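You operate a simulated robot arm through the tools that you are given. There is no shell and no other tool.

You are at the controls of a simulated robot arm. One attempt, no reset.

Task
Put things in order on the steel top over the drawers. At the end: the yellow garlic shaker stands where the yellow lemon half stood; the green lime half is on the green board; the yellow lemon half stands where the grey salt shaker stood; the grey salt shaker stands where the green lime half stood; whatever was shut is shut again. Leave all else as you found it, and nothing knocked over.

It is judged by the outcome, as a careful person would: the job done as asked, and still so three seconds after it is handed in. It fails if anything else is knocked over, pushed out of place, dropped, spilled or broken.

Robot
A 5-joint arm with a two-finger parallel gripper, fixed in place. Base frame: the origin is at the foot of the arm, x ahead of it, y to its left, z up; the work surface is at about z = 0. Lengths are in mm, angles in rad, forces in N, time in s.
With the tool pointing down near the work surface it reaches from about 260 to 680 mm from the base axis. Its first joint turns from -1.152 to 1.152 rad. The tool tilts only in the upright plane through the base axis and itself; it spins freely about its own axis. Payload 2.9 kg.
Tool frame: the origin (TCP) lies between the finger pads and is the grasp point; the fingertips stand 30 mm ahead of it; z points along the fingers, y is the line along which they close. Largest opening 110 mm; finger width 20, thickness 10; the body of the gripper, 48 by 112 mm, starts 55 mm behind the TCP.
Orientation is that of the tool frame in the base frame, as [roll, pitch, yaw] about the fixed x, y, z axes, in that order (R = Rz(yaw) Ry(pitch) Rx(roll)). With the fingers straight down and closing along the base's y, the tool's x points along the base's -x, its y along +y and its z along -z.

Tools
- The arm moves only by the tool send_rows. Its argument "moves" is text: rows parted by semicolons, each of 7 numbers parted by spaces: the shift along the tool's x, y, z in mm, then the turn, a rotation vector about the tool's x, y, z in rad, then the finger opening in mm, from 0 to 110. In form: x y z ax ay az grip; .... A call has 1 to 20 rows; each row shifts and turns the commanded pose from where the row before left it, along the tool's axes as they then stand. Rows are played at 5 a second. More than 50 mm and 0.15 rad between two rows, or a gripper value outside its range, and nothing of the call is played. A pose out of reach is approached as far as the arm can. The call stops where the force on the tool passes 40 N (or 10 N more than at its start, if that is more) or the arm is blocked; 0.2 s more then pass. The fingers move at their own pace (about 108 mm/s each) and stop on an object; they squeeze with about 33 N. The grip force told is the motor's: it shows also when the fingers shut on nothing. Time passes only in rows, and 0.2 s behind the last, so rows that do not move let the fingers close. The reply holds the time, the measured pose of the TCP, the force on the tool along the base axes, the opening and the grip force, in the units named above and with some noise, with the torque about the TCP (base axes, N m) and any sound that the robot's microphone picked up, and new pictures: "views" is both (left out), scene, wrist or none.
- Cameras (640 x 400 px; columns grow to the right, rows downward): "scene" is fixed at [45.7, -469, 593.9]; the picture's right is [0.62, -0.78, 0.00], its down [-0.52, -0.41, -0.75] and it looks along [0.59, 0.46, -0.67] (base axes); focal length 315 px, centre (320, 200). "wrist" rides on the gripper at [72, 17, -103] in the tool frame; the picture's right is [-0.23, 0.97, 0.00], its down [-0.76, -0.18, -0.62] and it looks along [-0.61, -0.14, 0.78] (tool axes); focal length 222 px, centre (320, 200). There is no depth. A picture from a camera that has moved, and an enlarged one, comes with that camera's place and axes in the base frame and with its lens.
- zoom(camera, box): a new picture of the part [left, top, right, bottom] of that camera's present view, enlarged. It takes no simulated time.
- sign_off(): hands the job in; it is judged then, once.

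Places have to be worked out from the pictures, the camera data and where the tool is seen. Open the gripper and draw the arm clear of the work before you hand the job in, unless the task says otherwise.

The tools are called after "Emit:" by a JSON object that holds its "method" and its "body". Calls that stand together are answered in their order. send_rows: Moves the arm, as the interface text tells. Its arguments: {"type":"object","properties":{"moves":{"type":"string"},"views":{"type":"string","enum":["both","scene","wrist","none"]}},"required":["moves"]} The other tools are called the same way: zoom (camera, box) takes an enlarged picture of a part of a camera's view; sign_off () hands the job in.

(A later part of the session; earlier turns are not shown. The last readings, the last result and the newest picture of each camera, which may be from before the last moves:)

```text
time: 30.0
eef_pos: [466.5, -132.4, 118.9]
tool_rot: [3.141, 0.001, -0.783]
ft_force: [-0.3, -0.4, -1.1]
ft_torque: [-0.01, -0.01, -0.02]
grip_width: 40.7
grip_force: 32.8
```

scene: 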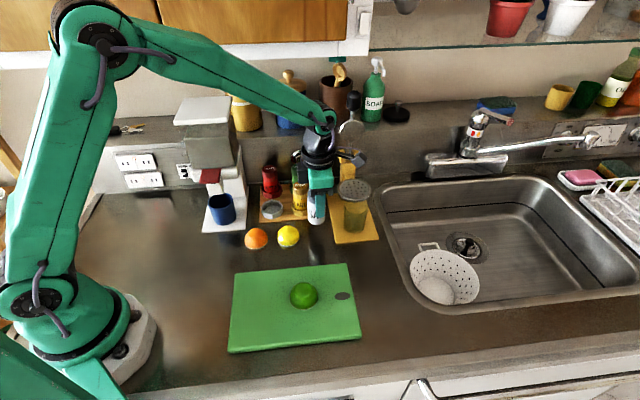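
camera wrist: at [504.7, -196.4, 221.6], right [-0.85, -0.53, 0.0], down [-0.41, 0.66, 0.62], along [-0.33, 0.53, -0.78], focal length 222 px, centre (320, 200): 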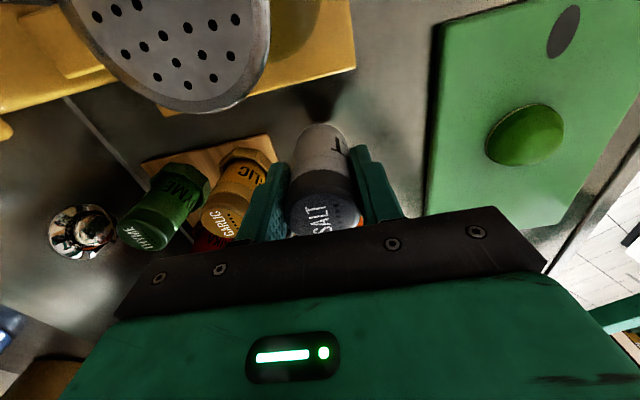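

Averages give (466.4,-132.8,117.4). I'll apply a small correction to (465.1,-135.2) and lower most of the way.

Emit:
{"method": "send_rows", "body": {"moves": "0.8 2.6 15 0 0 0 30; 0 0 18 0 0 0 30; 0 0 13 0 0 0 30; 0 0 5 0 0 0 30; 0 0 3 0 0 0 30; 0 0 0 0 0 0 30"}}

Emit:
{"method": "zoom", "body": {"camera": "scene", "box": [270, 150, 370, 260]}}

```text
time: 31.4
eef_pos: [463.8, -136.3, 66.4]
tool_rot: [3.141, 0.0, -0.781]
ft_force: [0.2, -0.1, -0.8]
ft_torque: [-0.01, 0.02, -0.05]
grip_width: 40.9
grip_force: 33.2
camera wrist: at [503.3, -198.4, 168.7], right [-0.85, -0.53, 0.0], down [-0.41, 0.66, 0.62], along [-0.33, 0.53, -0.78], focal length 222 px, centre (320, 200)
```

scene: 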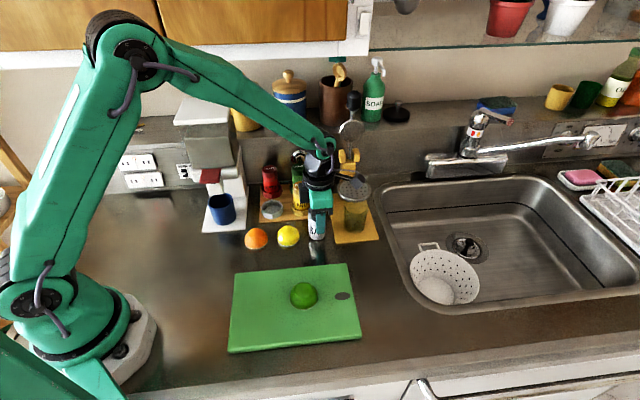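
wrist: 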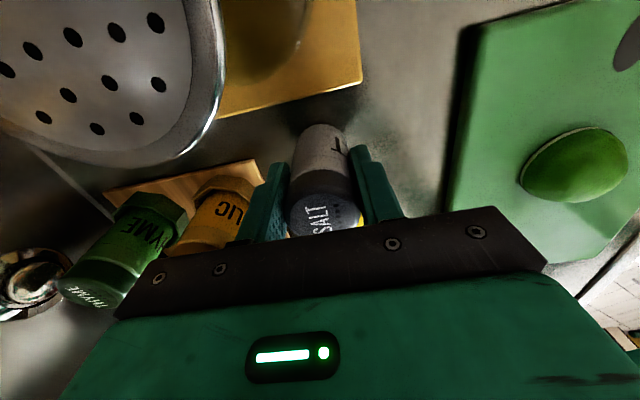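

```text
3.64 times, centred on (320, 205) of scene
camera zoom: at [45.7, -469.0, 593.9], right [0.62, -0.78, 0.0], down [-0.52, -0.41, -0.75], along [0.59, 0.46, -0.67], focal length 1145 px, centre (320, 182)
```

zoom: 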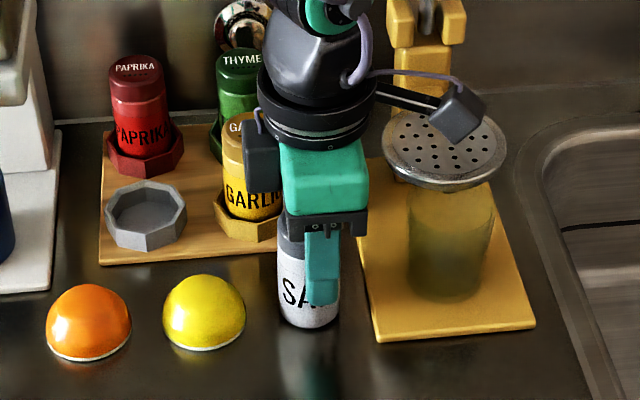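

The bottom is now a few mm above the steel. I'll lower in 2 mm steps to find contact.

Emit:
{"method": "send_rows", "body": {"moves": "0 0 2 0 0 0 30; 0 0 2 0 0 0 30; 0 0 2 0 0 0 30; 0 0 0 0 0 0 30", "views": "none"}}

```text
time: 32.4
eef_pos: [466.2, -136.4, 59.7]
tool_rot: [-3.141, -0.007, -0.784]
ft_force: [-0.8, 1.1, 26.9]
ft_torque: [-0.01, 0.05, -0.02]
grip_width: 41.1
grip_force: 32.3
```

Contact: 27 N at TCP z≈60. I'll ease up, open to let go, and check before withdrawing.

Emit:
{"method": "send_rows", "body": {"moves": "0 0 -1.5 0 0 0 30; 0 0 0 0 0 0 30", "views": "none"}}

```text
time: 33.0
eef_pos: [465.3, -135.6, 59.9]
tool_rot: [3.141, -0.003, -0.783]
ft_force: [6.6, -1.4, 13.9]
ft_torque: [-0.22, -0.46, 0.05]
grip_width: 41.0
grip_force: 32.9
```

Still 14 N, so a little more easing, then open slowly.

Emit:
{"method": "send_rows", "body": {"moves": "0 0 -1.2 0 0 0 30; 0 0 0 0 0 0 44; 0 0 0 0 0 0 55; 0 0 0 0 0 0 66; 0 0 0 0 0 0 66"}}

Emit:
{"method": "zoom", "body": {"camera": "scene", "box": [270, 150, 370, 260]}}

```text
time: 34.2
eef_pos: [465.0, -135.5, 61.2]
tool_rot: [-3.141, 0.0, -0.781]
ft_force: [-0.8, 0.2, 0.8]
ft_torque: [-0.01, -0.04, -0.02]
grip_width: 66.2
grip_force: 0.2
camera wrist: at [503.3, -198.9, 165.6], right [-0.85, -0.53, 0.0], down [-0.41, 0.66, 0.62], along [-0.33, 0.53, -0.78], focal length 222 px, centre (320, 200)
```

scene: 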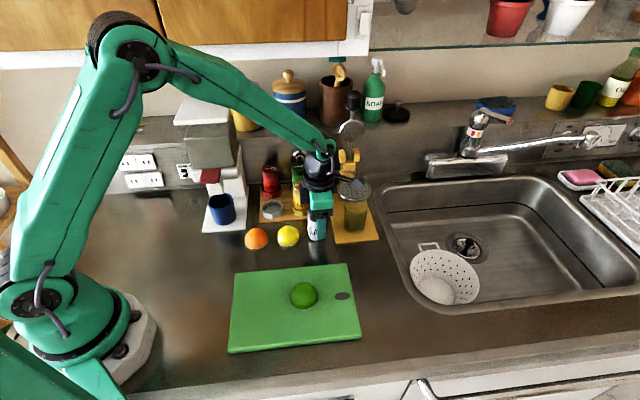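
wrist: 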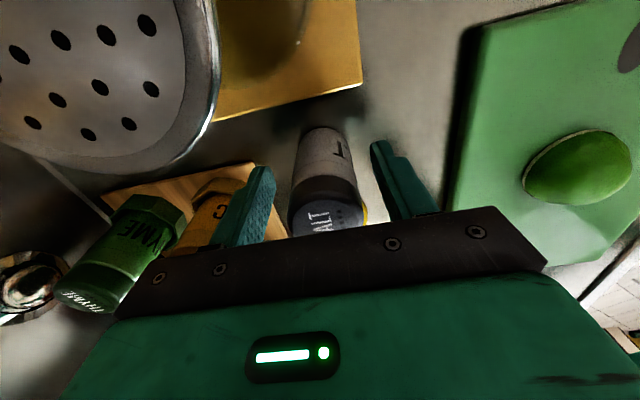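

```text
3.64 times, centred on (320, 205) of scene
camera zoom: at [45.7, -469.0, 593.9], right [0.62, -0.78, 0.0], down [-0.52, -0.41, -0.75], along [0.59, 0.46, -0.67], focal length 1145 px, centre (320, 182)
```

zoom: 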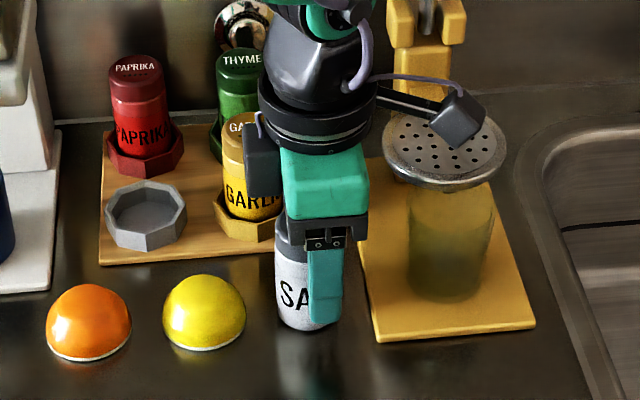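

The salt is standing free on the lime's spot. I'll rise clear and move above the lemon at about (408.6,-82), keeping the same spin.

Emit:
{"method": "send_rows", "body": {"moves": "0 0 -20 0 0 0 66; 0 0 -30 0 0 0 66; 0 0 -35 0 0 0 66; 0 0 0 0 0 0 80; -26 0.6 0 0 0 0 80; -26 0.6 0 0 0 0 80; -25.7 0.5 0 0 0 0 80; 0 0 0 0 0 0 80; 0 0 0 0 0 0 80"}}

Emit:
{"method": "zoom", "body": {"camera": "wrist", "box": [250, 50, 390, 160]}}

Emit:
{"method": "zoom", "body": {"camera": "scene", "box": [240, 150, 370, 260]}}

```text
time: 36.2
eef_pos: [408.8, -79.6, 149.7]
tool_rot: [-3.141, 0.002, -0.781]
ft_force: [0.1, -0.6, -0.4]
ft_torque: [0.0, 0.0, -0.01]
grip_width: 80.0
grip_force: 0.1
camera wrist: at [446.9, -143.1, 251.7], right [-0.85, -0.53, 0.0], down [-0.41, 0.66, 0.62], along [-0.33, 0.53, -0.78], focal length 222 px, centre (320, 200)
```

scene: 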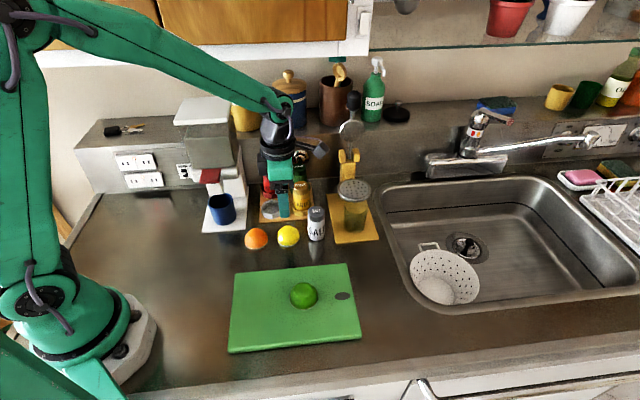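
wrist: 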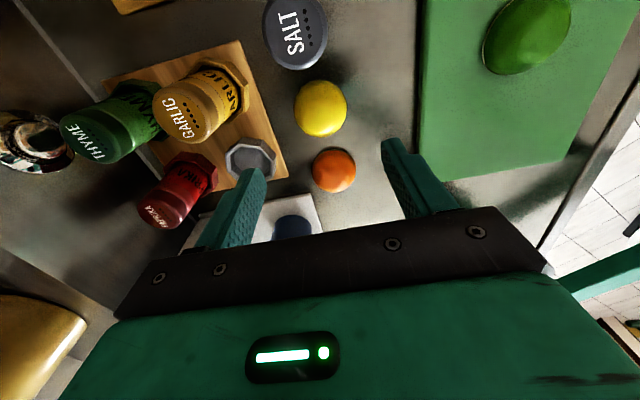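

```text
3.64 times, centred on (320, 105) of wrist
camera zoom: at [446.9, -143.1, 251.7], right [-0.85, -0.53, 0.0], down [-0.41, 0.66, 0.62], along [-0.33, 0.53, -0.78], focal length 808 px, centre (320, 546)
```

zoom: 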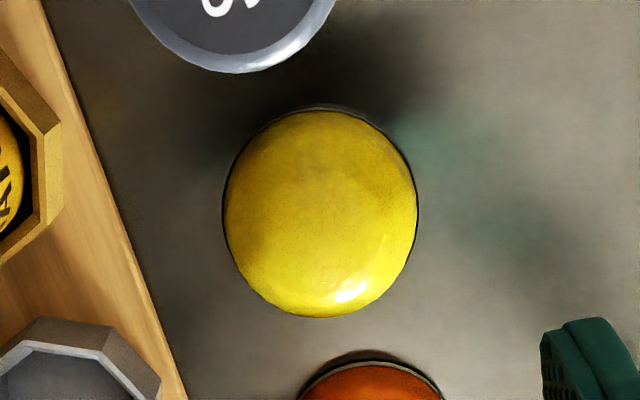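

```text
3.64 times, centred on (305, 205) of scene
camera zoom: at [45.7, -469.0, 593.9], right [0.62, -0.78, 0.0], down [-0.52, -0.41, -0.75], along [0.59, 0.46, -0.67], focal length 1145 px, centre (374, 182)
```

zoom: 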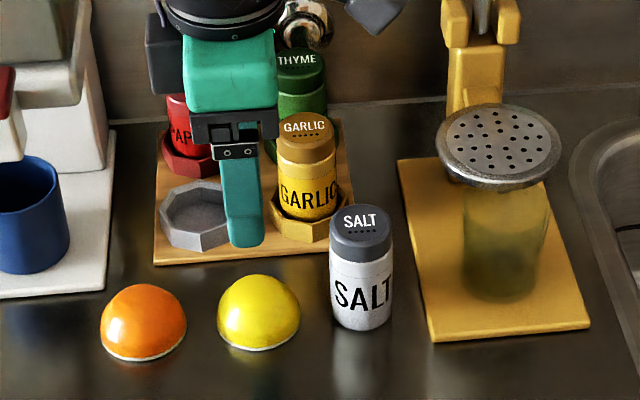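

Salt stands neatly in the row, and the lemon is 2 mm off my axis. I'll correct that and descend on the lemon with the fingers at 76.

Emit:
{"method": "send_rows", "body": {"moves": "1 0.4 30 0 0 0 76; 1 0 30 0 0 0 76; 0 0 25 0 0 0 76; 0 0 15 0 0 0 76; 0 0 8 0 0 0 76; 0 0 4 0 0 0 76; 0 0 0 0 0 0 76"}}

```text
time: 37.8
eef_pos: [409.8, -82.1, 34.4]
tool_rot: [-3.141, 0.001, -0.781]
ft_force: [-0.3, -0.3, 0.4]
ft_torque: [0.0, 0.05, -0.01]
grip_width: 76.1
grip_force: 0.0
camera wrist: at [448.3, -145.6, 138.4], right [-0.85, -0.53, 0.0], down [-0.41, 0.66, 0.62], along [-0.33, 0.53, -0.78], focal length 222 px, centre (320, 200)
```

scene: 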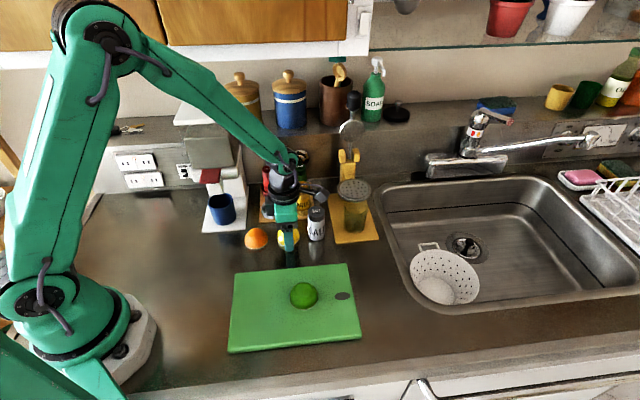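
wrist: 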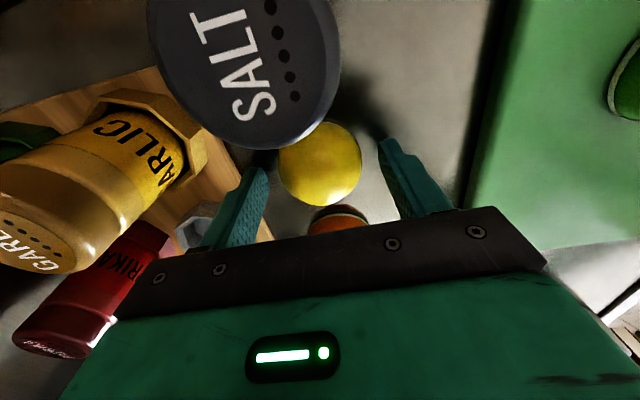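

The lemon is centred between the tips at z≈34. Closing.

Emit:
{"method": "send_rows", "body": {"moves": "0 0 0 0 0 0 55; 0 0 0 0 0 0 45; 0 0 0 0 0 0 45; 0 0 0 0 0 0 45", "views": "none"}}

Emit:
{"method": "send_rows", "body": {"moves": "0 0 0 0 0 0 45", "views": "wrist"}}

```text
time: 38.8
eef_pos: [409.0, -81.8, 35.1]
tool_rot: [-3.141, 0.0, -0.782]
ft_force: [0.1, -0.3, 0.0]
ft_torque: [-0.01, -0.01, 0.0]
grip_width: 55.4
grip_force: 32.7
```

```text
time: 39.2
eef_pos: [409.1, -82.6, 34.6]
tool_rot: [-3.141, -0.001, -0.782]
ft_force: [0.2, 0.3, 0.1]
ft_torque: [0.0, -0.01, 0.01]
grip_width: 55.4
grip_force: 33.4
camera wrist: at [448.4, -145.6, 138.7], right [-0.85, -0.53, 0.0], down [-0.41, 0.66, 0.62], along [-0.33, 0.53, -0.78], focal length 222 px, centre (320, 200)
```

wrist: 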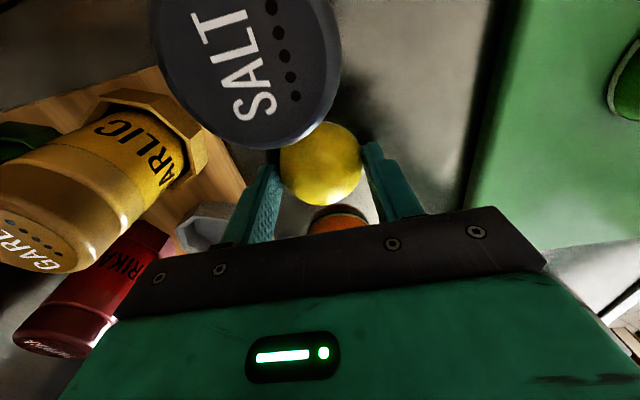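

Lemon gripped (55.4 mm), with its spot recorded at about (409.3,-82.2). I'll lift it, shift along the row to line up with the empty socket, then move back over it at (448.7,6.8), staying under the cabinet.

Emit:
{"method": "send_rows", "body": {"moves": "0 0 -15 0 0 0 45; 0 0 -30 0 0 0 45; 0 0 -30 0 0 0 45; -17 0 0 0 0 0 45; -17.7 0 0 0 0 0 45; 0 0 0 0 0 0 45; 0 -30 0 0 0 0 45; 0 -30 0 0 0 0 45; 0 0 0 0 0 0 45; 0 0 0 0 0 0 45"}}

Emit:
{"method": "zoom", "body": {"camera": "wrist", "box": [180, 60, 400, 220]}}

Emit:
{"method": "zoom", "body": {"camera": "scene", "box": [200, 130, 340, 250]}}

```text
time: 41.4
eef_pos: [428.1, -15.4, 111.7]
tool_rot: [-3.141, 0.001, -0.782]
ft_force: [-0.1, -0.8, -0.1]
ft_torque: [-0.02, -0.04, 0.01]
grip_width: 55.4
grip_force: 33.1
camera wrist: at [466.2, -79.0, 215.2], right [-0.85, -0.53, 0.0], down [-0.41, 0.66, 0.62], along [-0.33, 0.53, -0.78], focal length 222 px, centre (320, 200)
```

scene: 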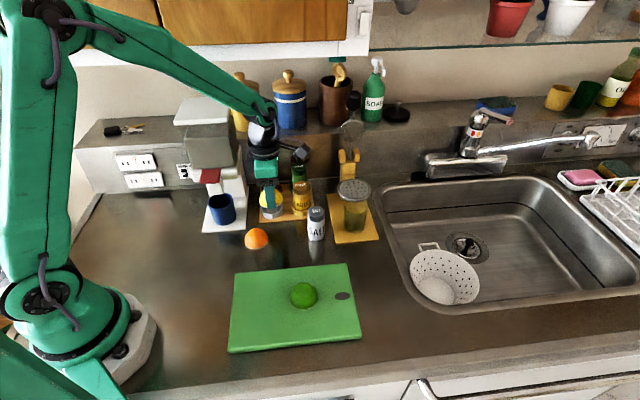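
wrist: 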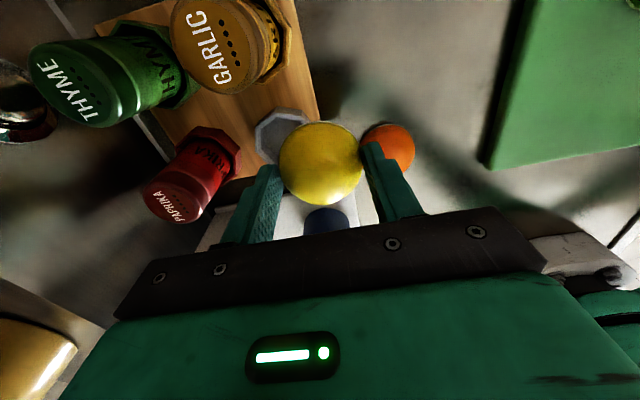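

```text
2.50 times, centred on (290, 140) of wrist
camera zoom: at [466.2, -79.0, 215.2], right [-0.85, -0.53, 0.0], down [-0.41, 0.66, 0.62], along [-0.33, 0.53, -0.78], focal length 555 px, centre (395, 350)
```

zoom: 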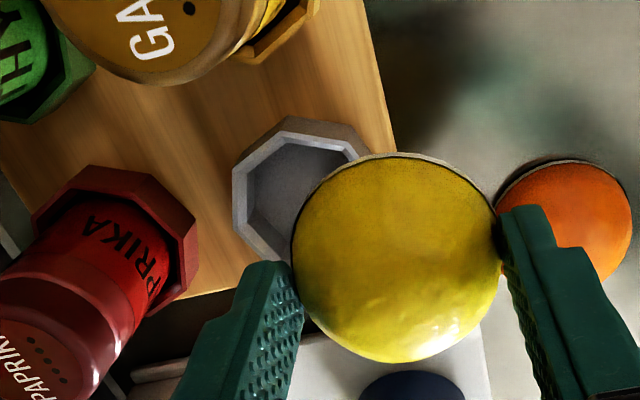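

```text
3.33 times, centred on (270, 190) of scene
camera zoom: at [45.7, -469.0, 593.9], right [0.62, -0.78, 0.0], down [-0.52, -0.41, -0.75], along [0.59, 0.46, -0.67], focal length 1050 px, centre (487, 233)
```

zoom: 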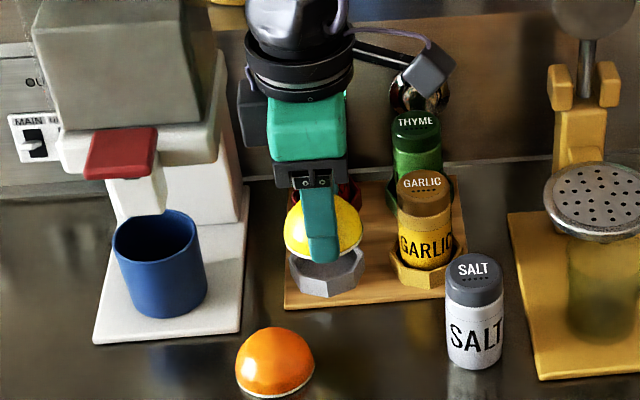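

The lemon is held just in front of the socket. From the rim corners I put the socket centre at tool offset about (-5.5,-32). I'll move over it, lower partway, and check alignment in both views.

Emit:
{"method": "send_rows", "body": {"moves": "-2.5 -16 0 0 0 0 45; -2.5 -15.5 0 0 0 0 45; 0 0 0 0 0 0 45; 0 0 18 0 0 0 45; 0 0 18 0 0 0 45; 0 0 0 0 0 0 45"}}

Emit:
{"method": "zoom", "body": {"camera": "wrist", "box": [220, 80, 420, 230]}}

Emit:
{"method": "zoom", "body": {"camera": "scene", "box": [235, 160, 335, 240]}}

```text
time: 42.8
eef_pos: [446.0, 7.9, 76.0]
tool_rot: [3.141, 0.0, -0.782]
ft_force: [-0.7, -0.6, 0.5]
ft_torque: [0.01, -0.03, 0.01]
grip_width: 55.0
grip_force: 33.1
camera wrist: at [484.5, -54.6, 178.6], right [-0.85, -0.53, 0.0], down [-0.41, 0.66, 0.62], along [-0.33, 0.53, -0.78], focal length 222 px, centre (320, 200)
```

scene: 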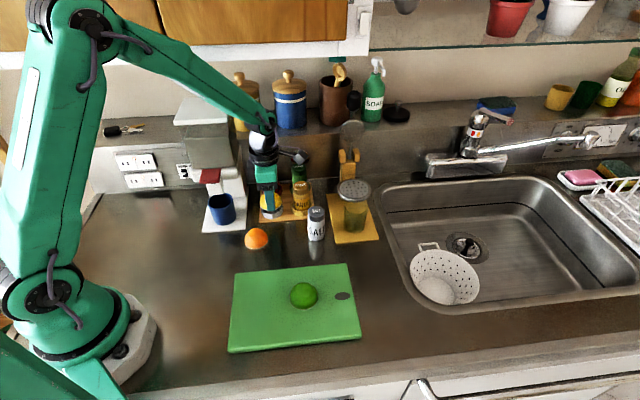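
wrist: 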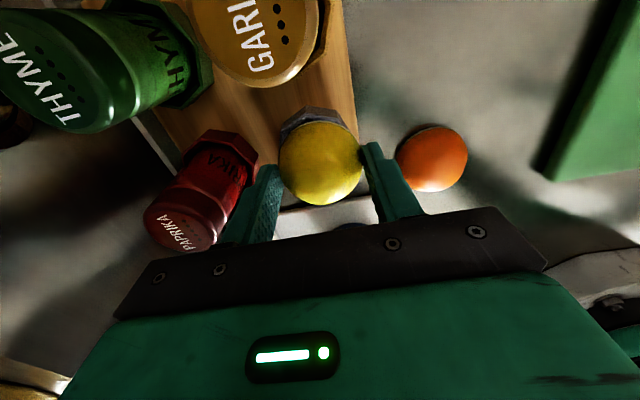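

```text
2.67 times, centred on (320, 155) of wrist
camera zoom: at [484.5, -54.6, 178.6], right [-0.85, -0.53, 0.0], down [-0.41, 0.66, 0.62], along [-0.33, 0.53, -0.78], focal length 592 px, centre (320, 320)
```

zoom: 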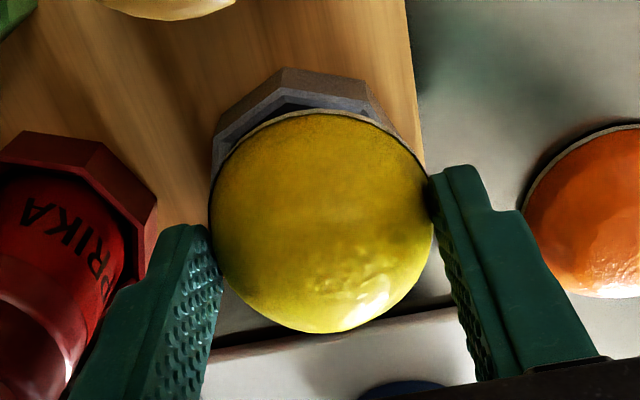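

```text
5.00 times, centred on (285, 200) of scene
camera zoom: at [45.7, -469.0, 593.9], right [0.62, -0.78, 0.0], down [-0.52, -0.41, -0.75], along [0.59, 0.46, -0.67], focal length 1574 px, centre (495, 200)
```

zoom: 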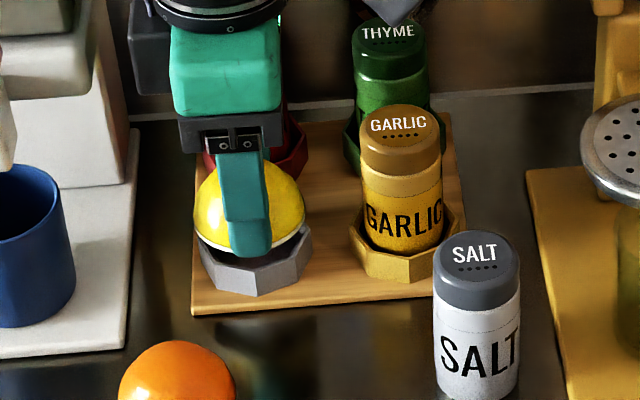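

Scene and wrist comparisons say the lemon is about 1 mm too far along -x and about 1.8 mm short in depth. I'll correct that and lower in small steps onto the socket.

Emit:
{"method": "send_rows", "body": {"moves": "1.2 -1.8 4 0 0 0 45; 0 0 3 0 0 0 45; 0 0 2 0 0 0 45; 0 0 2 0 0 0 45; 0 0 0 0 0 0 45", "views": "none"}}

Emit:
{"method": "zoom", "body": {"camera": "scene", "box": [235, 160, 335, 240]}}

Emit:
{"method": "zoom", "body": {"camera": "wrist", "box": [220, 80, 420, 230]}}

```text
time: 44.0
eef_pos: [447.8, 9.7, 64.2]
tool_rot: [3.142, 0.0, -0.781]
ft_force: [-0.4, 0.2, -0.8]
ft_torque: [0.0, 0.03, 0.01]
grip_width: 54.7
grip_force: 33.2
```

```text
5.00 times, centred on (285, 200) of scene
camera zoom: at [45.7, -469.0, 593.9], right [0.62, -0.78, 0.0], down [-0.52, -0.41, -0.75], along [0.59, 0.46, -0.67], focal length 1574 px, centre (495, 200)
```

zoom: 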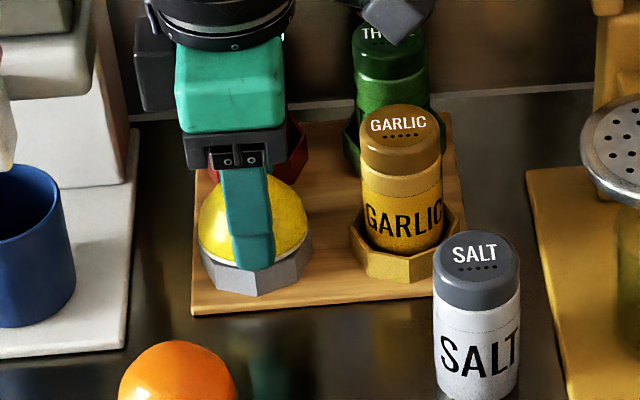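

```text
2.67 times, centred on (320, 155) of wrist
camera zoom: at [486.3, -53.8, 167.2], right [-0.85, -0.53, 0.0], down [-0.41, 0.66, 0.62], along [-0.33, 0.53, -0.78], focal length 592 px, centre (320, 320)
```

zoom: 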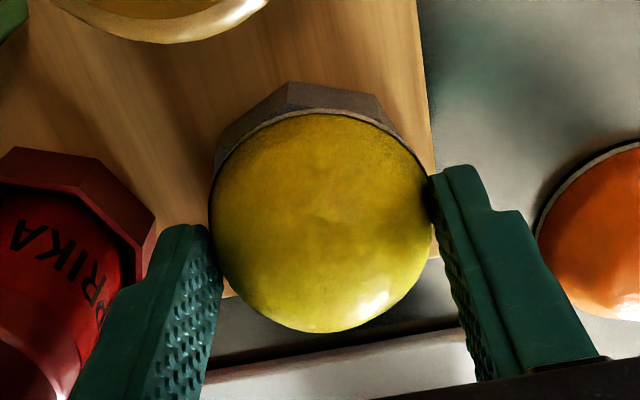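

Almost down. In the scene view the lemon's base is still about 1.5-2 mm left of the socket centre, so I'll correct it and continue until it touches.

Emit:
{"method": "send_rows", "body": {"moves": "1.6 0.4 0 0 0 0 45; 0 0 1.5 0 0 0 45; 0 0 1.5 0 0 0 45; 0 0 1.5 0 0 0 45; 0 0 0 0 0 0 45", "views": "none"}}

```text
time: 45.2
eef_pos: [449.5, 7.2, 59.8]
tool_rot: [-3.141, -0.001, -0.783]
ft_force: [-2.9, -0.2, 4.4]
ft_torque: [0.03, -0.07, 0.02]
grip_width: 54.6
grip_force: 32.9
```

First touch (4 N). One or two more small steps to seat it.

Emit:
{"method": "send_rows", "body": {"moves": "0 0 1 0 0 0 45; 0 0 0 0 0 0 45", "views": "none"}}

Emit:
{"method": "zoom", "body": {"camera": "scene", "box": [235, 160, 335, 240]}}

```text
time: 45.8
eef_pos: [448.3, 7.7, 59.8]
tool_rot: [-3.14, 0.0, -0.783]
ft_force: [-12.3, -3.8, 30.4]
ft_torque: [-0.01, 0.41, 0.01]
grip_width: 54.5
grip_force: 33.1
```

```text
5.00 times, centred on (285, 200) of scene
camera zoom: at [45.5, -469.0, 593.9], right [0.62, -0.78, 0.0], down [-0.52, -0.41, -0.75], along [0.59, 0.46, -0.67], focal length 1574 px, centre (495, 200)
```

zoom: 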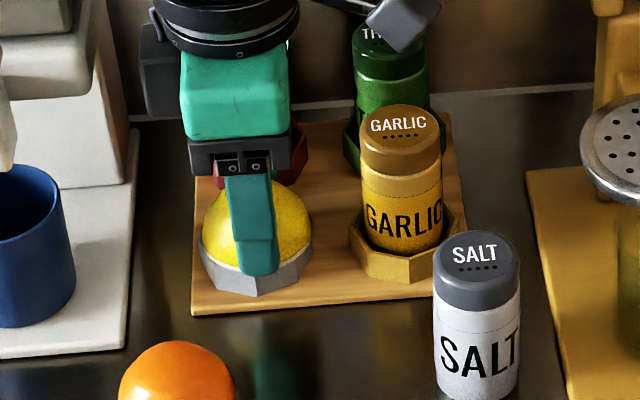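

The lemon is seated and centred on the socket rim, with 30 N of contact force. I'll ease the pressure off and release gently.

Emit:
{"method": "send_rows", "body": {"moves": "0 0 -1 0 0 0 45; 0 0 -0.4 0 0 0 45; 0 0 0 0 0 0 45", "views": "none"}}

```text
time: 46.6
eef_pos: [448.6, 7.4, 59.9]
tool_rot: [-3.139, -0.002, -0.781]
ft_force: [2.7, 1.4, 6.1]
ft_torque: [0.11, -0.18, 0.01]
grip_width: 55.0
grip_force: 33.0
```

Only 6 N remains. I'll open the fingers to 68 and rise slightly to check.

Emit:
{"method": "send_rows", "body": {"moves": "0 0 0 0 0 0 58; 0 0 0 0 0 0 62; 0 0 0 0 0 0 68; 0 0 0 0 0 0 68; 0 0 -10 0 0 0 68; 0 0 -20 0 0 0 68; 0 0 -25 0 0 0 68; 0 0 -10 0 0 0 68; 0 0 0 0 0 0 68"}}

Emit:
{"method": "zoom", "body": {"camera": "scene", "box": [235, 160, 335, 240]}}

Emit:
{"method": "zoom", "body": {"camera": "wrist", "box": [220, 60, 420, 210]}}

```text
time: 48.6
eef_pos: [449.9, 9.8, 125.5]
tool_rot: [3.141, 0.001, -0.783]
ft_force: [-0.4, 0.3, 0.3]
ft_torque: [0.0, 0.02, 0.01]
grip_width: 68.2
grip_force: 0.1
camera wrist: at [486.9, -54.4, 227.9], right [-0.85, -0.53, 0.0], down [-0.41, 0.66, 0.62], along [-0.33, 0.53, -0.78], focal length 222 px, centre (320, 200)
```

scene: 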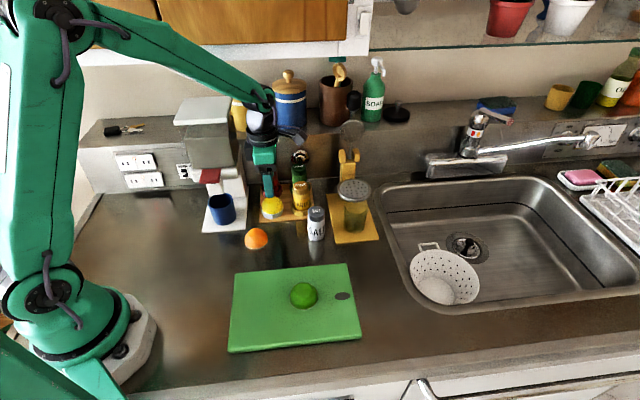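
wrist: 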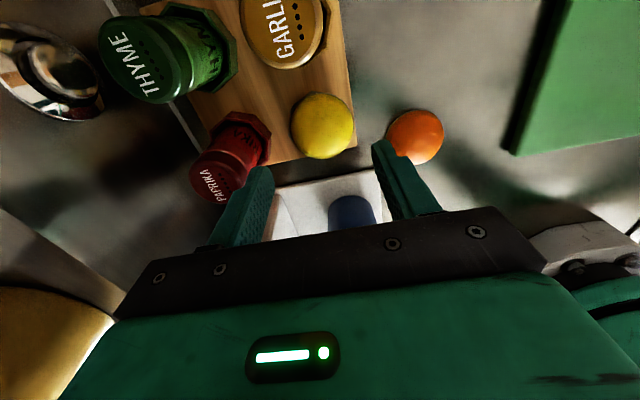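

```text
5.00 times, centred on (285, 200) of scene
camera zoom: at [45.7, -469.0, 593.9], right [0.62, -0.78, 0.0], down [-0.52, -0.41, -0.75], along [0.59, 0.46, -0.67], focal length 1574 px, centre (495, 200)
```

zoom: 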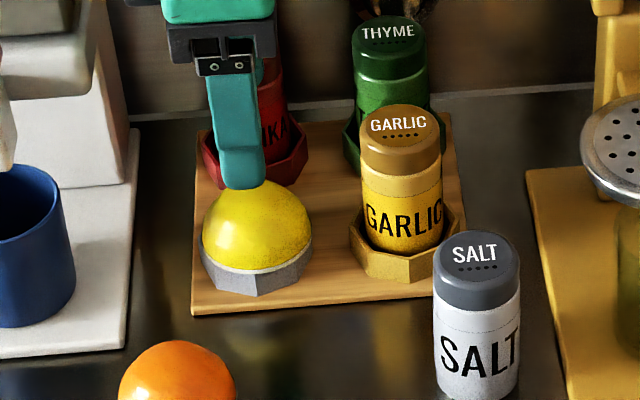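

```text
2.67 times, centred on (320, 135) of wrist
camera zoom: at [486.9, -54.4, 227.9], right [-0.85, -0.53, 0.0], down [-0.41, 0.66, 0.62], along [-0.33, 0.53, -0.78], focal length 592 px, centre (320, 373)
```

zoom: 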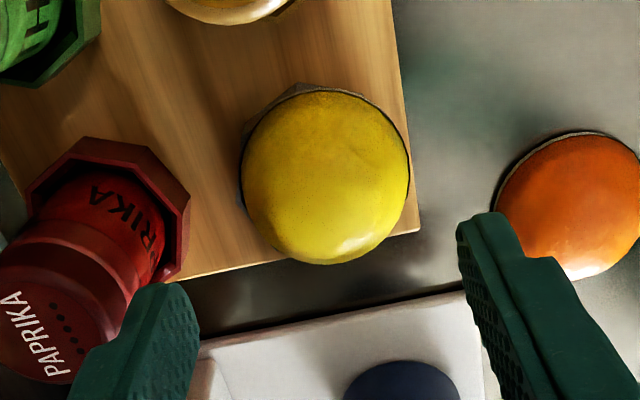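

The lemon rests level on the socket. Next is the garlic, about 79 mm along tool +x. I'll rise to z≈135 so the tips clear its top and slide above it for a look.

Emit:
{"method": "send_rows", "body": {"moves": "0 0 -10 0 0 0 68; 20 0 0 0 0 0 68; 20 0 0 0 0 0 68; 20 0 0 0 0 0 68; 16 0 0 0 0 0 68; 0 0 0 0 0 0 68; 0 0 0 0 0 0 68"}}

Emit:
{"method": "zoom", "body": {"camera": "wrist", "box": [220, 60, 420, 210]}}

Emit:
{"method": "zoom", "body": {"camera": "scene", "box": [235, 130, 375, 240]}}

```text
time: 50.2
eef_pos: [502.0, -46.6, 134.9]
tool_rot: [3.141, 0.0, -0.782]
ft_force: [-0.5, -0.3, 0.5]
ft_torque: [-0.01, -0.02, -0.01]
grip_width: 68.1
grip_force: 0.0
camera wrist: at [540.0, -109.5, 237.8], right [-0.85, -0.53, 0.0], down [-0.41, 0.66, 0.62], along [-0.33, 0.53, -0.78], focal length 222 px, centre (320, 200)
```

scene: 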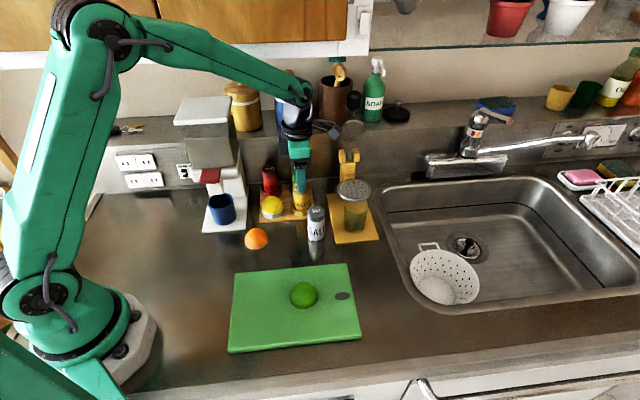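
wrist: 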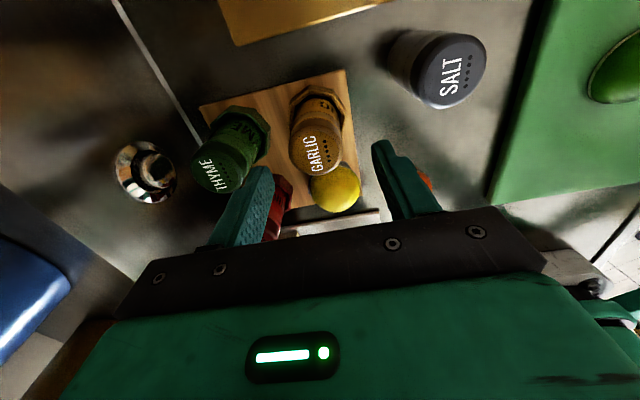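

```text
2.67 times, centred on (320, 135) of wrist
camera zoom: at [540.0, -109.5, 237.8], right [-0.85, -0.53, 0.0], down [-0.41, 0.66, 0.62], along [-0.33, 0.53, -0.78], focal length 592 px, centre (320, 373)
```

zoom: 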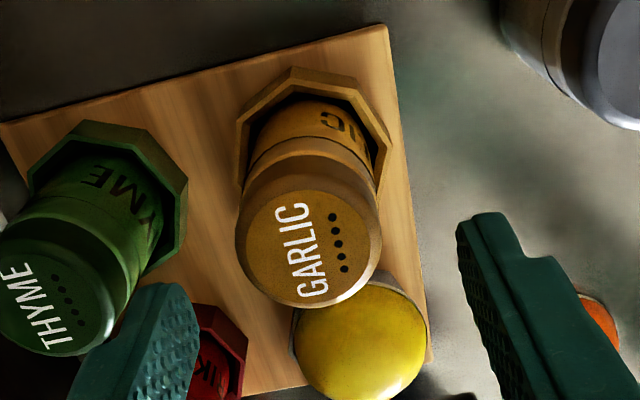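

```text
3.64 times, centred on (305, 185) of scene
camera zoom: at [45.7, -469.0, 593.9], right [0.62, -0.78, 0.0], down [-0.52, -0.41, -0.75], along [0.59, 0.46, -0.67], focal length 1145 px, centre (374, 254)
```

zoom: 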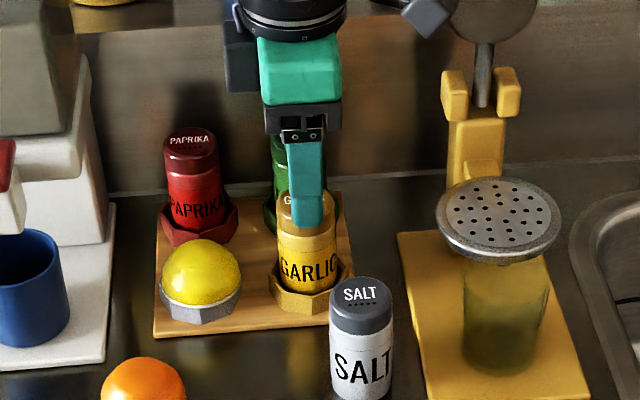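

Garlic appears about 3 mm to the -y side of my axis. I'll zoom tighter for its rim corners.

Emit:
{"method": "zoom", "body": {"camera": "wrist", "box": [280, 75, 360, 135]}}

Emit:
{"method": "zoom", "body": {"camera": "wrist", "box": [270, 80, 370, 180]}}

```text
6.67 times, centred on (320, 105) of wrist
camera zoom: at [540.0, -109.5, 237.8], right [-0.85, -0.53, 0.0], down [-0.41, 0.66, 0.62], along [-0.33, 0.53, -0.78], focal length 1481 px, centre (320, 833)
```

zoom: 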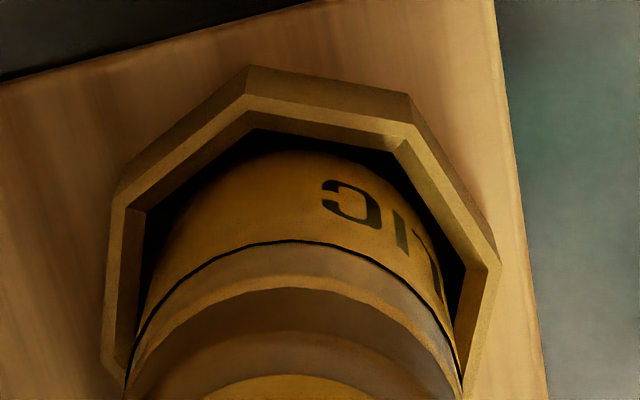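

```text
4.00 times, centred on (320, 130) of wrist
camera zoom: at [540.0, -109.5, 237.8], right [-0.85, -0.53, 0.0], down [-0.41, 0.66, 0.62], along [-0.33, 0.53, -0.78], focal length 888 px, centre (320, 480)
```

zoom: 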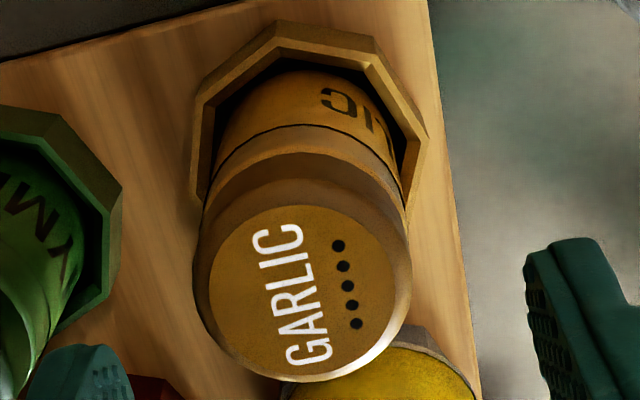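

The garlic's axis comes out at tool offset (+0.8,-3.0). I'll correct that and descend to TCP z≈70 around it.

Emit:
{"method": "send_rows", "body": {"moves": "0.8 -3 0 0 0 0 66; 0 0 20 0 0 0 66; 0 0 20 0 0 0 66; 0 0 15 0 0 0 66; 0 0 10 0 0 0 66; 0 0 0 0 0 0 66"}}

Emit:
{"method": "zoom", "body": {"camera": "wrist", "box": [220, 90, 420, 240]}}

```text
time: 51.6
eef_pos: [504.1, -43.0, 69.0]
tool_rot: [3.141, 0.0, -0.782]
ft_force: [-0.7, 0.3, -0.2]
ft_torque: [-0.01, -0.01, 0.0]
grip_width: 66.0
grip_force: 0.0
camera wrist: at [542.8, -106.6, 172.0], right [-0.85, -0.53, 0.0], down [-0.41, 0.66, 0.62], along [-0.33, 0.53, -0.78], focal length 222 px, centre (320, 200)
```

scene: 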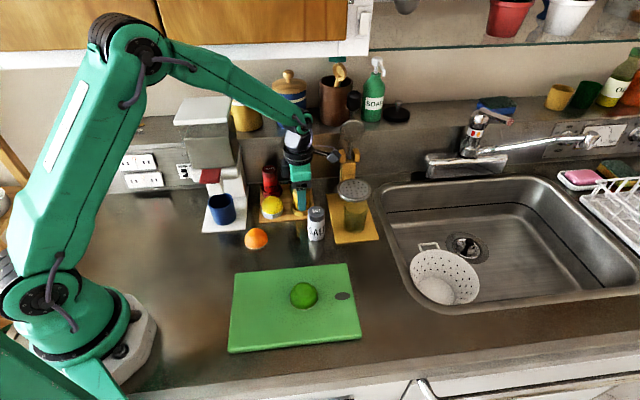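
wrist: 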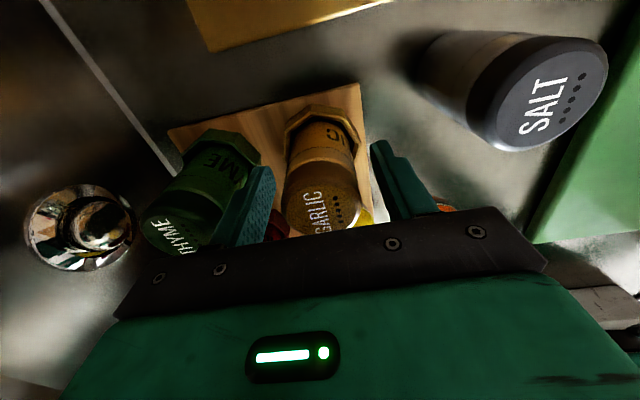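

```text
2.67 times, centred on (320, 165) of wrist
camera zoom: at [542.8, -106.6, 172.0], right [-0.85, -0.53, 0.0], down [-0.41, 0.66, 0.62], along [-0.33, 0.53, -0.78], focal length 592 px, centre (320, 293)
```

zoom: 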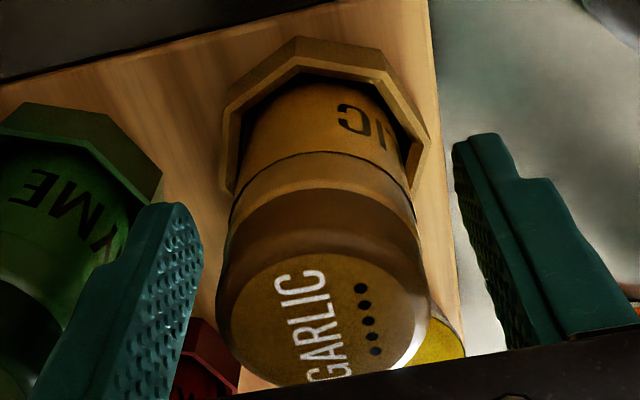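

Garlic stands centred between the fingers and there's no contact. Closing.

Emit:
{"method": "send_rows", "body": {"moves": "0 0 0 0 0 0 50; 0 0 0 0 0 0 35; 0 0 0 0 0 0 30; 0 0 0 0 0 0 30", "views": "none"}}

```text
time: 52.6
eef_pos: [504.8, -43.9, 68.0]
tool_rot: [-3.141, 0.001, -0.781]
ft_force: [-0.3, 0.1, -0.2]
ft_torque: [0.02, 0.0, 0.02]
grip_width: 40.8
grip_force: 32.7
```

Gripped at 40.8 mm with no side load. I'll lift straight out of the socket to z≈130, then check.

Emit:
{"method": "send_rows", "body": {"moves": "0 0 -5 0 0 0 30; 0 0 -7 0 0 0 30; 0 0 -15 0 0 0 30; 0 0 -18 0 0 0 30; 0 0 -17 0 0 0 30; 0 0 0 0 0 0 30"}}

```text
time: 54.0
eef_pos: [506.3, -43.7, 132.5]
tool_rot: [3.14, 0.001, -0.783]
ft_force: [0.1, -1.0, -0.8]
ft_torque: [0.01, 0.0, 0.01]
grip_width: 40.7
grip_force: 33.1
camera wrist: at [544.2, -107.0, 235.6], right [-0.85, -0.53, 0.0], down [-0.41, 0.66, 0.62], along [-0.33, 0.53, -0.78], focal length 222 px, centre (320, 200)
```

scene: 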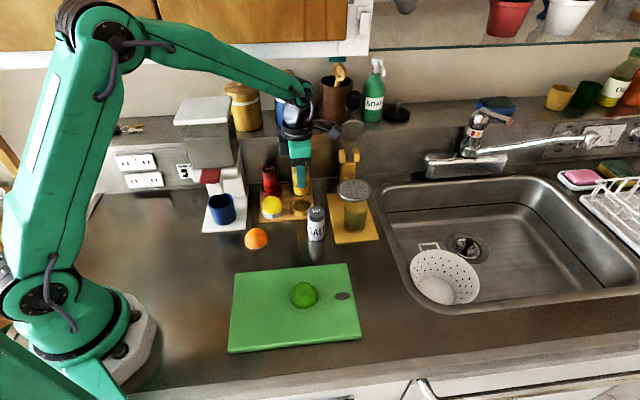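
wrist: 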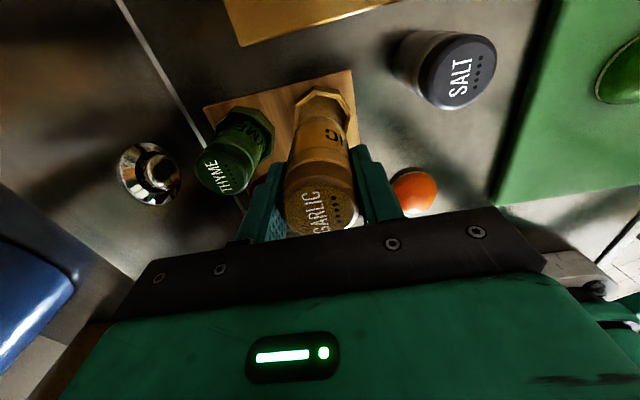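

Garlic is out of its socket. I'll carry it on the clear diagonal between the salt and the lemon to the lemon's old spot.

Emit:
{"method": "send_rows", "body": {"moves": "-10 23.5 0 0 0 0 30; -10 23.5 0 0 0 0 30; -10 23.5 0 0 0 0 30; -10.3 24 0 0 0 0 30; 0 0 0 0 0 0 30; 0 0 0 0 0 0 30"}}

Emit:
{"method": "send_rows", "body": {"moves": "0 0 0 0 0 0 30", "views": "none"}}

Emit:
{"method": "send_rows", "body": {"moves": "0 0 0 0 0 0 30", "views": "none"}}

```text
time: 55.4
eef_pos: [410.4, -84.7, 130.0]
tool_rot: [3.142, 0.0, -0.782]
ft_force: [-0.8, -0.6, -0.8]
ft_torque: [0.02, 0.02, -0.03]
grip_width: 40.6
grip_force: 33.1
camera wrist: at [448.9, -147.1, 234.6], right [-0.85, -0.53, 0.0], down [-0.41, 0.66, 0.62], along [-0.33, 0.53, -0.78], focal length 222 px, centre (320, 200)
```

scene: 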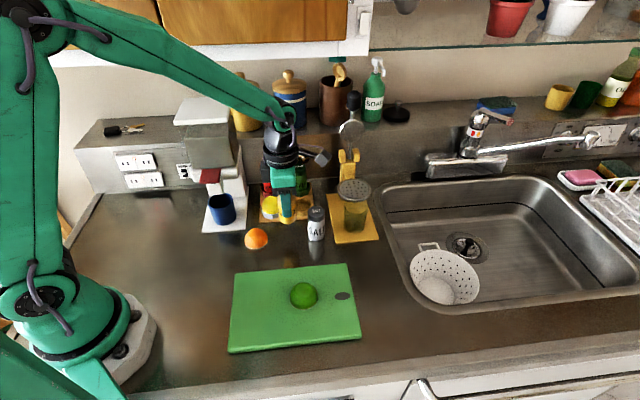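
wrist: 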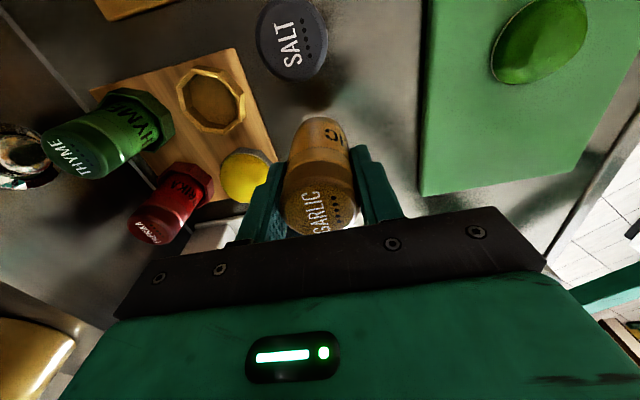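

```text
time: 55.8
eef_pos: [410.4, -82.9, 130.8]
tool_rot: [3.141, 0.0, -0.782]
ft_force: [0.2, 0.0, -0.4]
ft_torque: [0.0, 0.01, -0.01]
grip_width: 40.8
grip_force: 33.4
```

```text
time: 56.2
eef_pos: [410.9, -84.0, 130.2]
tool_rot: [-3.14, 0.0, -0.781]
ft_force: [0.4, 0.5, -0.7]
ft_torque: [-0.02, 0.01, 0.02]
grip_width: 40.8
grip_force: 33.2
```

The average is (410.6,-83.9); the target is (409.3,-82.2). I'll make the small correction and lower towards the steel.

Emit:
{"method": "send_rows", "body": {"moves": "-2.1 -0.3 18 0 0 0 30; 0 0 20 0 0 0 30; 0 0 15 0 0 0 30; 0 0 8 0 0 0 30; 0 0 3 0 0 0 30; 0 0 0 0 0 0 30"}}

Emit:
{"method": "zoom", "body": {"camera": "scene", "box": [240, 150, 370, 260]}}

```text
time: 57.6
eef_pos: [408.7, -82.0, 68.9]
tool_rot: [-3.141, 0.0, -0.782]
ft_force: [0.1, 0.0, -0.7]
ft_torque: [0.0, -0.01, 0.02]
grip_width: 40.7
grip_force: 33.0
camera wrist: at [447.8, -144.3, 171.1], right [-0.85, -0.53, 0.0], down [-0.41, 0.66, 0.62], along [-0.33, 0.53, -0.78], focal length 222 px, centre (320, 200)
```

scene: 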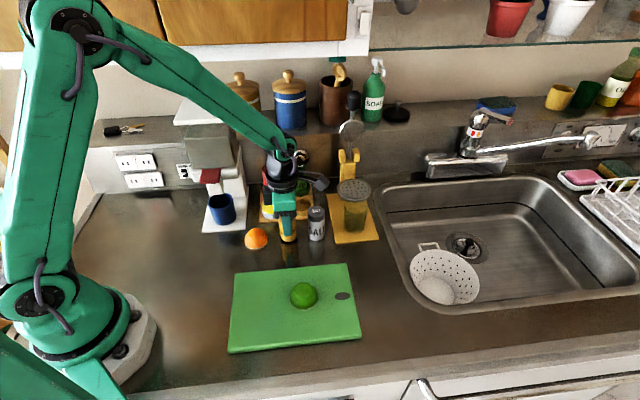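
wrist: 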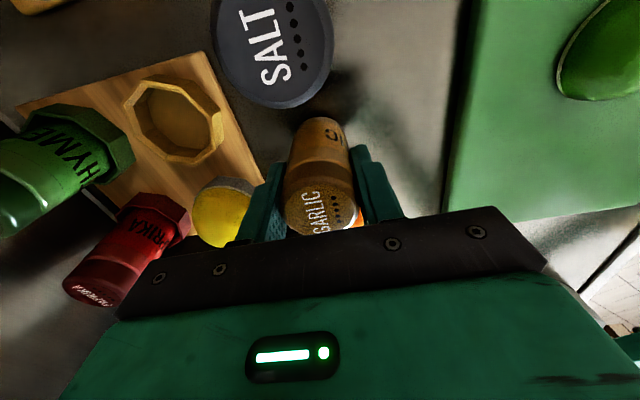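

```text
3.64 times, centred on (305, 205) of scene
camera zoom: at [45.7, -469.0, 593.9], right [0.62, -0.78, 0.0], down [-0.52, -0.41, -0.75], along [0.59, 0.46, -0.67], focal length 1145 px, centre (374, 182)
```

zoom: 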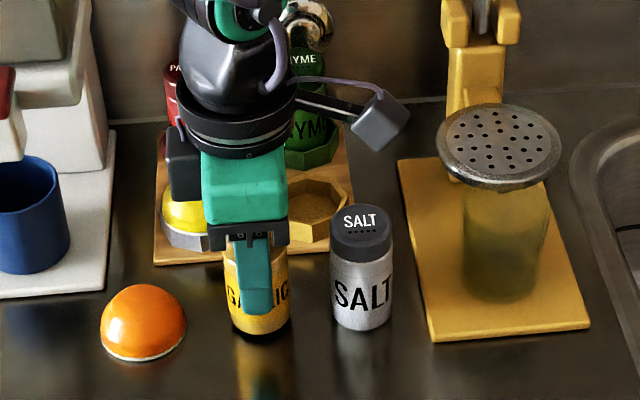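

The garlic base projects at u≈288.8, against 288.2 for the original lemon, so that's good. I'll lower in small steps to contact.

Emit:
{"method": "send_rows", "body": {"moves": "0 0 2 0 0 0 30; 0 0 2 0 0 0 30; 0 0 2 0 0 0 30; 0 0 0 0 0 0 30", "views": "none"}}

```text
time: 58.6
eef_pos: [410.1, -80.3, 64.0]
tool_rot: [-3.14, -0.002, -0.783]
ft_force: [-7.7, 0.7, 25.4]
ft_torque: [0.1, 0.43, -0.01]
grip_width: 40.7
grip_force: 33.2
```

Contact at 25 N. Easing up.

Emit:
{"method": "send_rows", "body": {"moves": "0 0 -1.5 0 0 0 30; 0 0 0 0 0 0 30", "views": "none"}}

```text
time: 59.2
eef_pos: [408.8, -80.1, 62.7]
tool_rot: [3.141, -0.002, -0.782]
ft_force: [0.7, 0.3, 1.6]
ft_torque: [0.01, -0.13, 0.03]
grip_width: 40.8
grip_force: 32.9
```

Load is nearly zero. I'll release and rise clear.

Emit:
{"method": "send_rows", "body": {"moves": "0 0 0 0 0 0 44; 0 0 0 0 0 0 55; 0 0 0 0 0 0 66; 0 0 0 0 0 0 66; 0 0 -20 0 0 0 66; 0 0 -30 0 0 0 66; 0 0 -35 0 0 0 66; 0 0 -15 0 0 0 66; 0 0 0 0 0 0 66"}}

Emit:
{"method": "zoom", "body": {"camera": "scene", "box": [240, 150, 370, 260]}}

Emit:
{"method": "zoom", "body": {"camera": "wrist", "box": [180, 0, 400, 180]}}

```text
time: 61.2
eef_pos: [409.7, -81.0, 162.3]
tool_rot: [-3.141, 0.002, -0.782]
ft_force: [0.6, 0.2, 0.0]
ft_torque: [-0.01, 0.0, 0.01]
grip_width: 65.9
grip_force: 0.1
camera wrist: at [447.4, -144.6, 267.5], right [-0.85, -0.53, 0.0], down [-0.41, 0.66, 0.62], along [-0.33, 0.53, -0.78], focal length 222 px, centre (320, 200)
```

scene: 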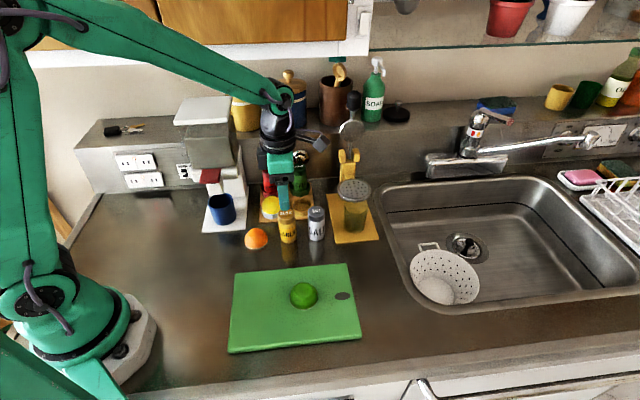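
wrist: 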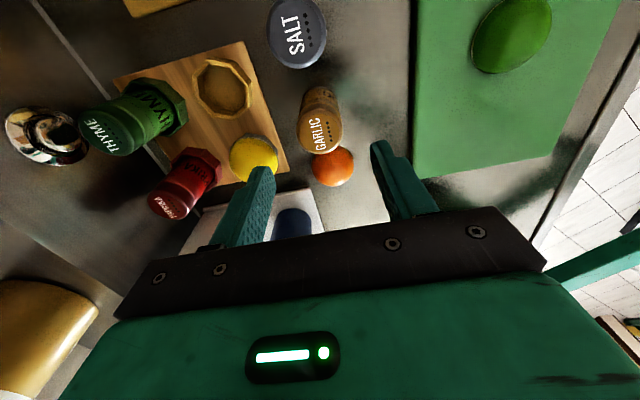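

```text
3.64 times, centred on (305, 205) of scene
camera zoom: at [45.7, -469.0, 593.9], right [0.62, -0.78, 0.0], down [-0.52, -0.41, -0.75], along [0.59, 0.46, -0.67], focal length 1145 px, centre (374, 182)
```

zoom: 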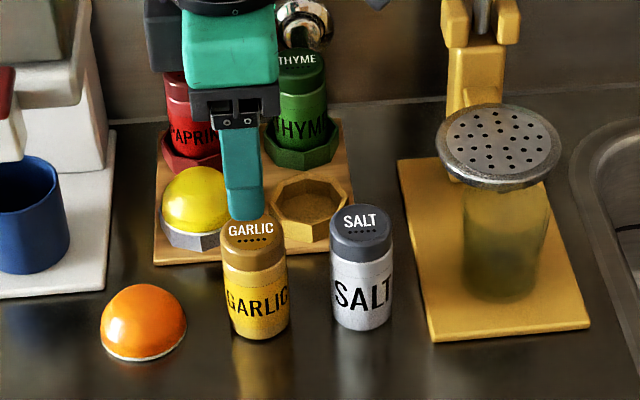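

```text
2.22 times, centred on (290, 90) of wrist
camera zoom: at [447.4, -144.6, 267.5], right [-0.85, -0.53, 0.0], down [-0.41, 0.66, 0.62], along [-0.33, 0.53, -0.78], focal length 494 px, centre (387, 444)
```

zoom: 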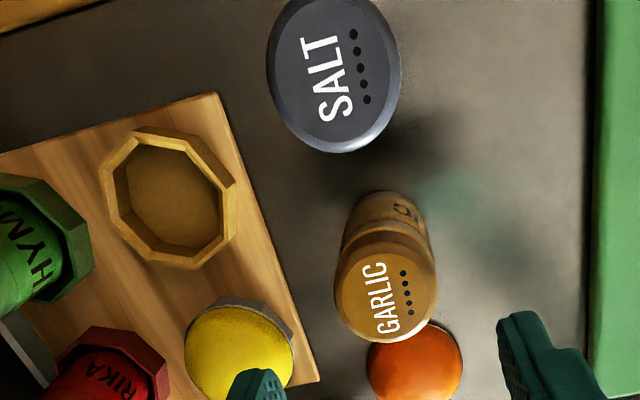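

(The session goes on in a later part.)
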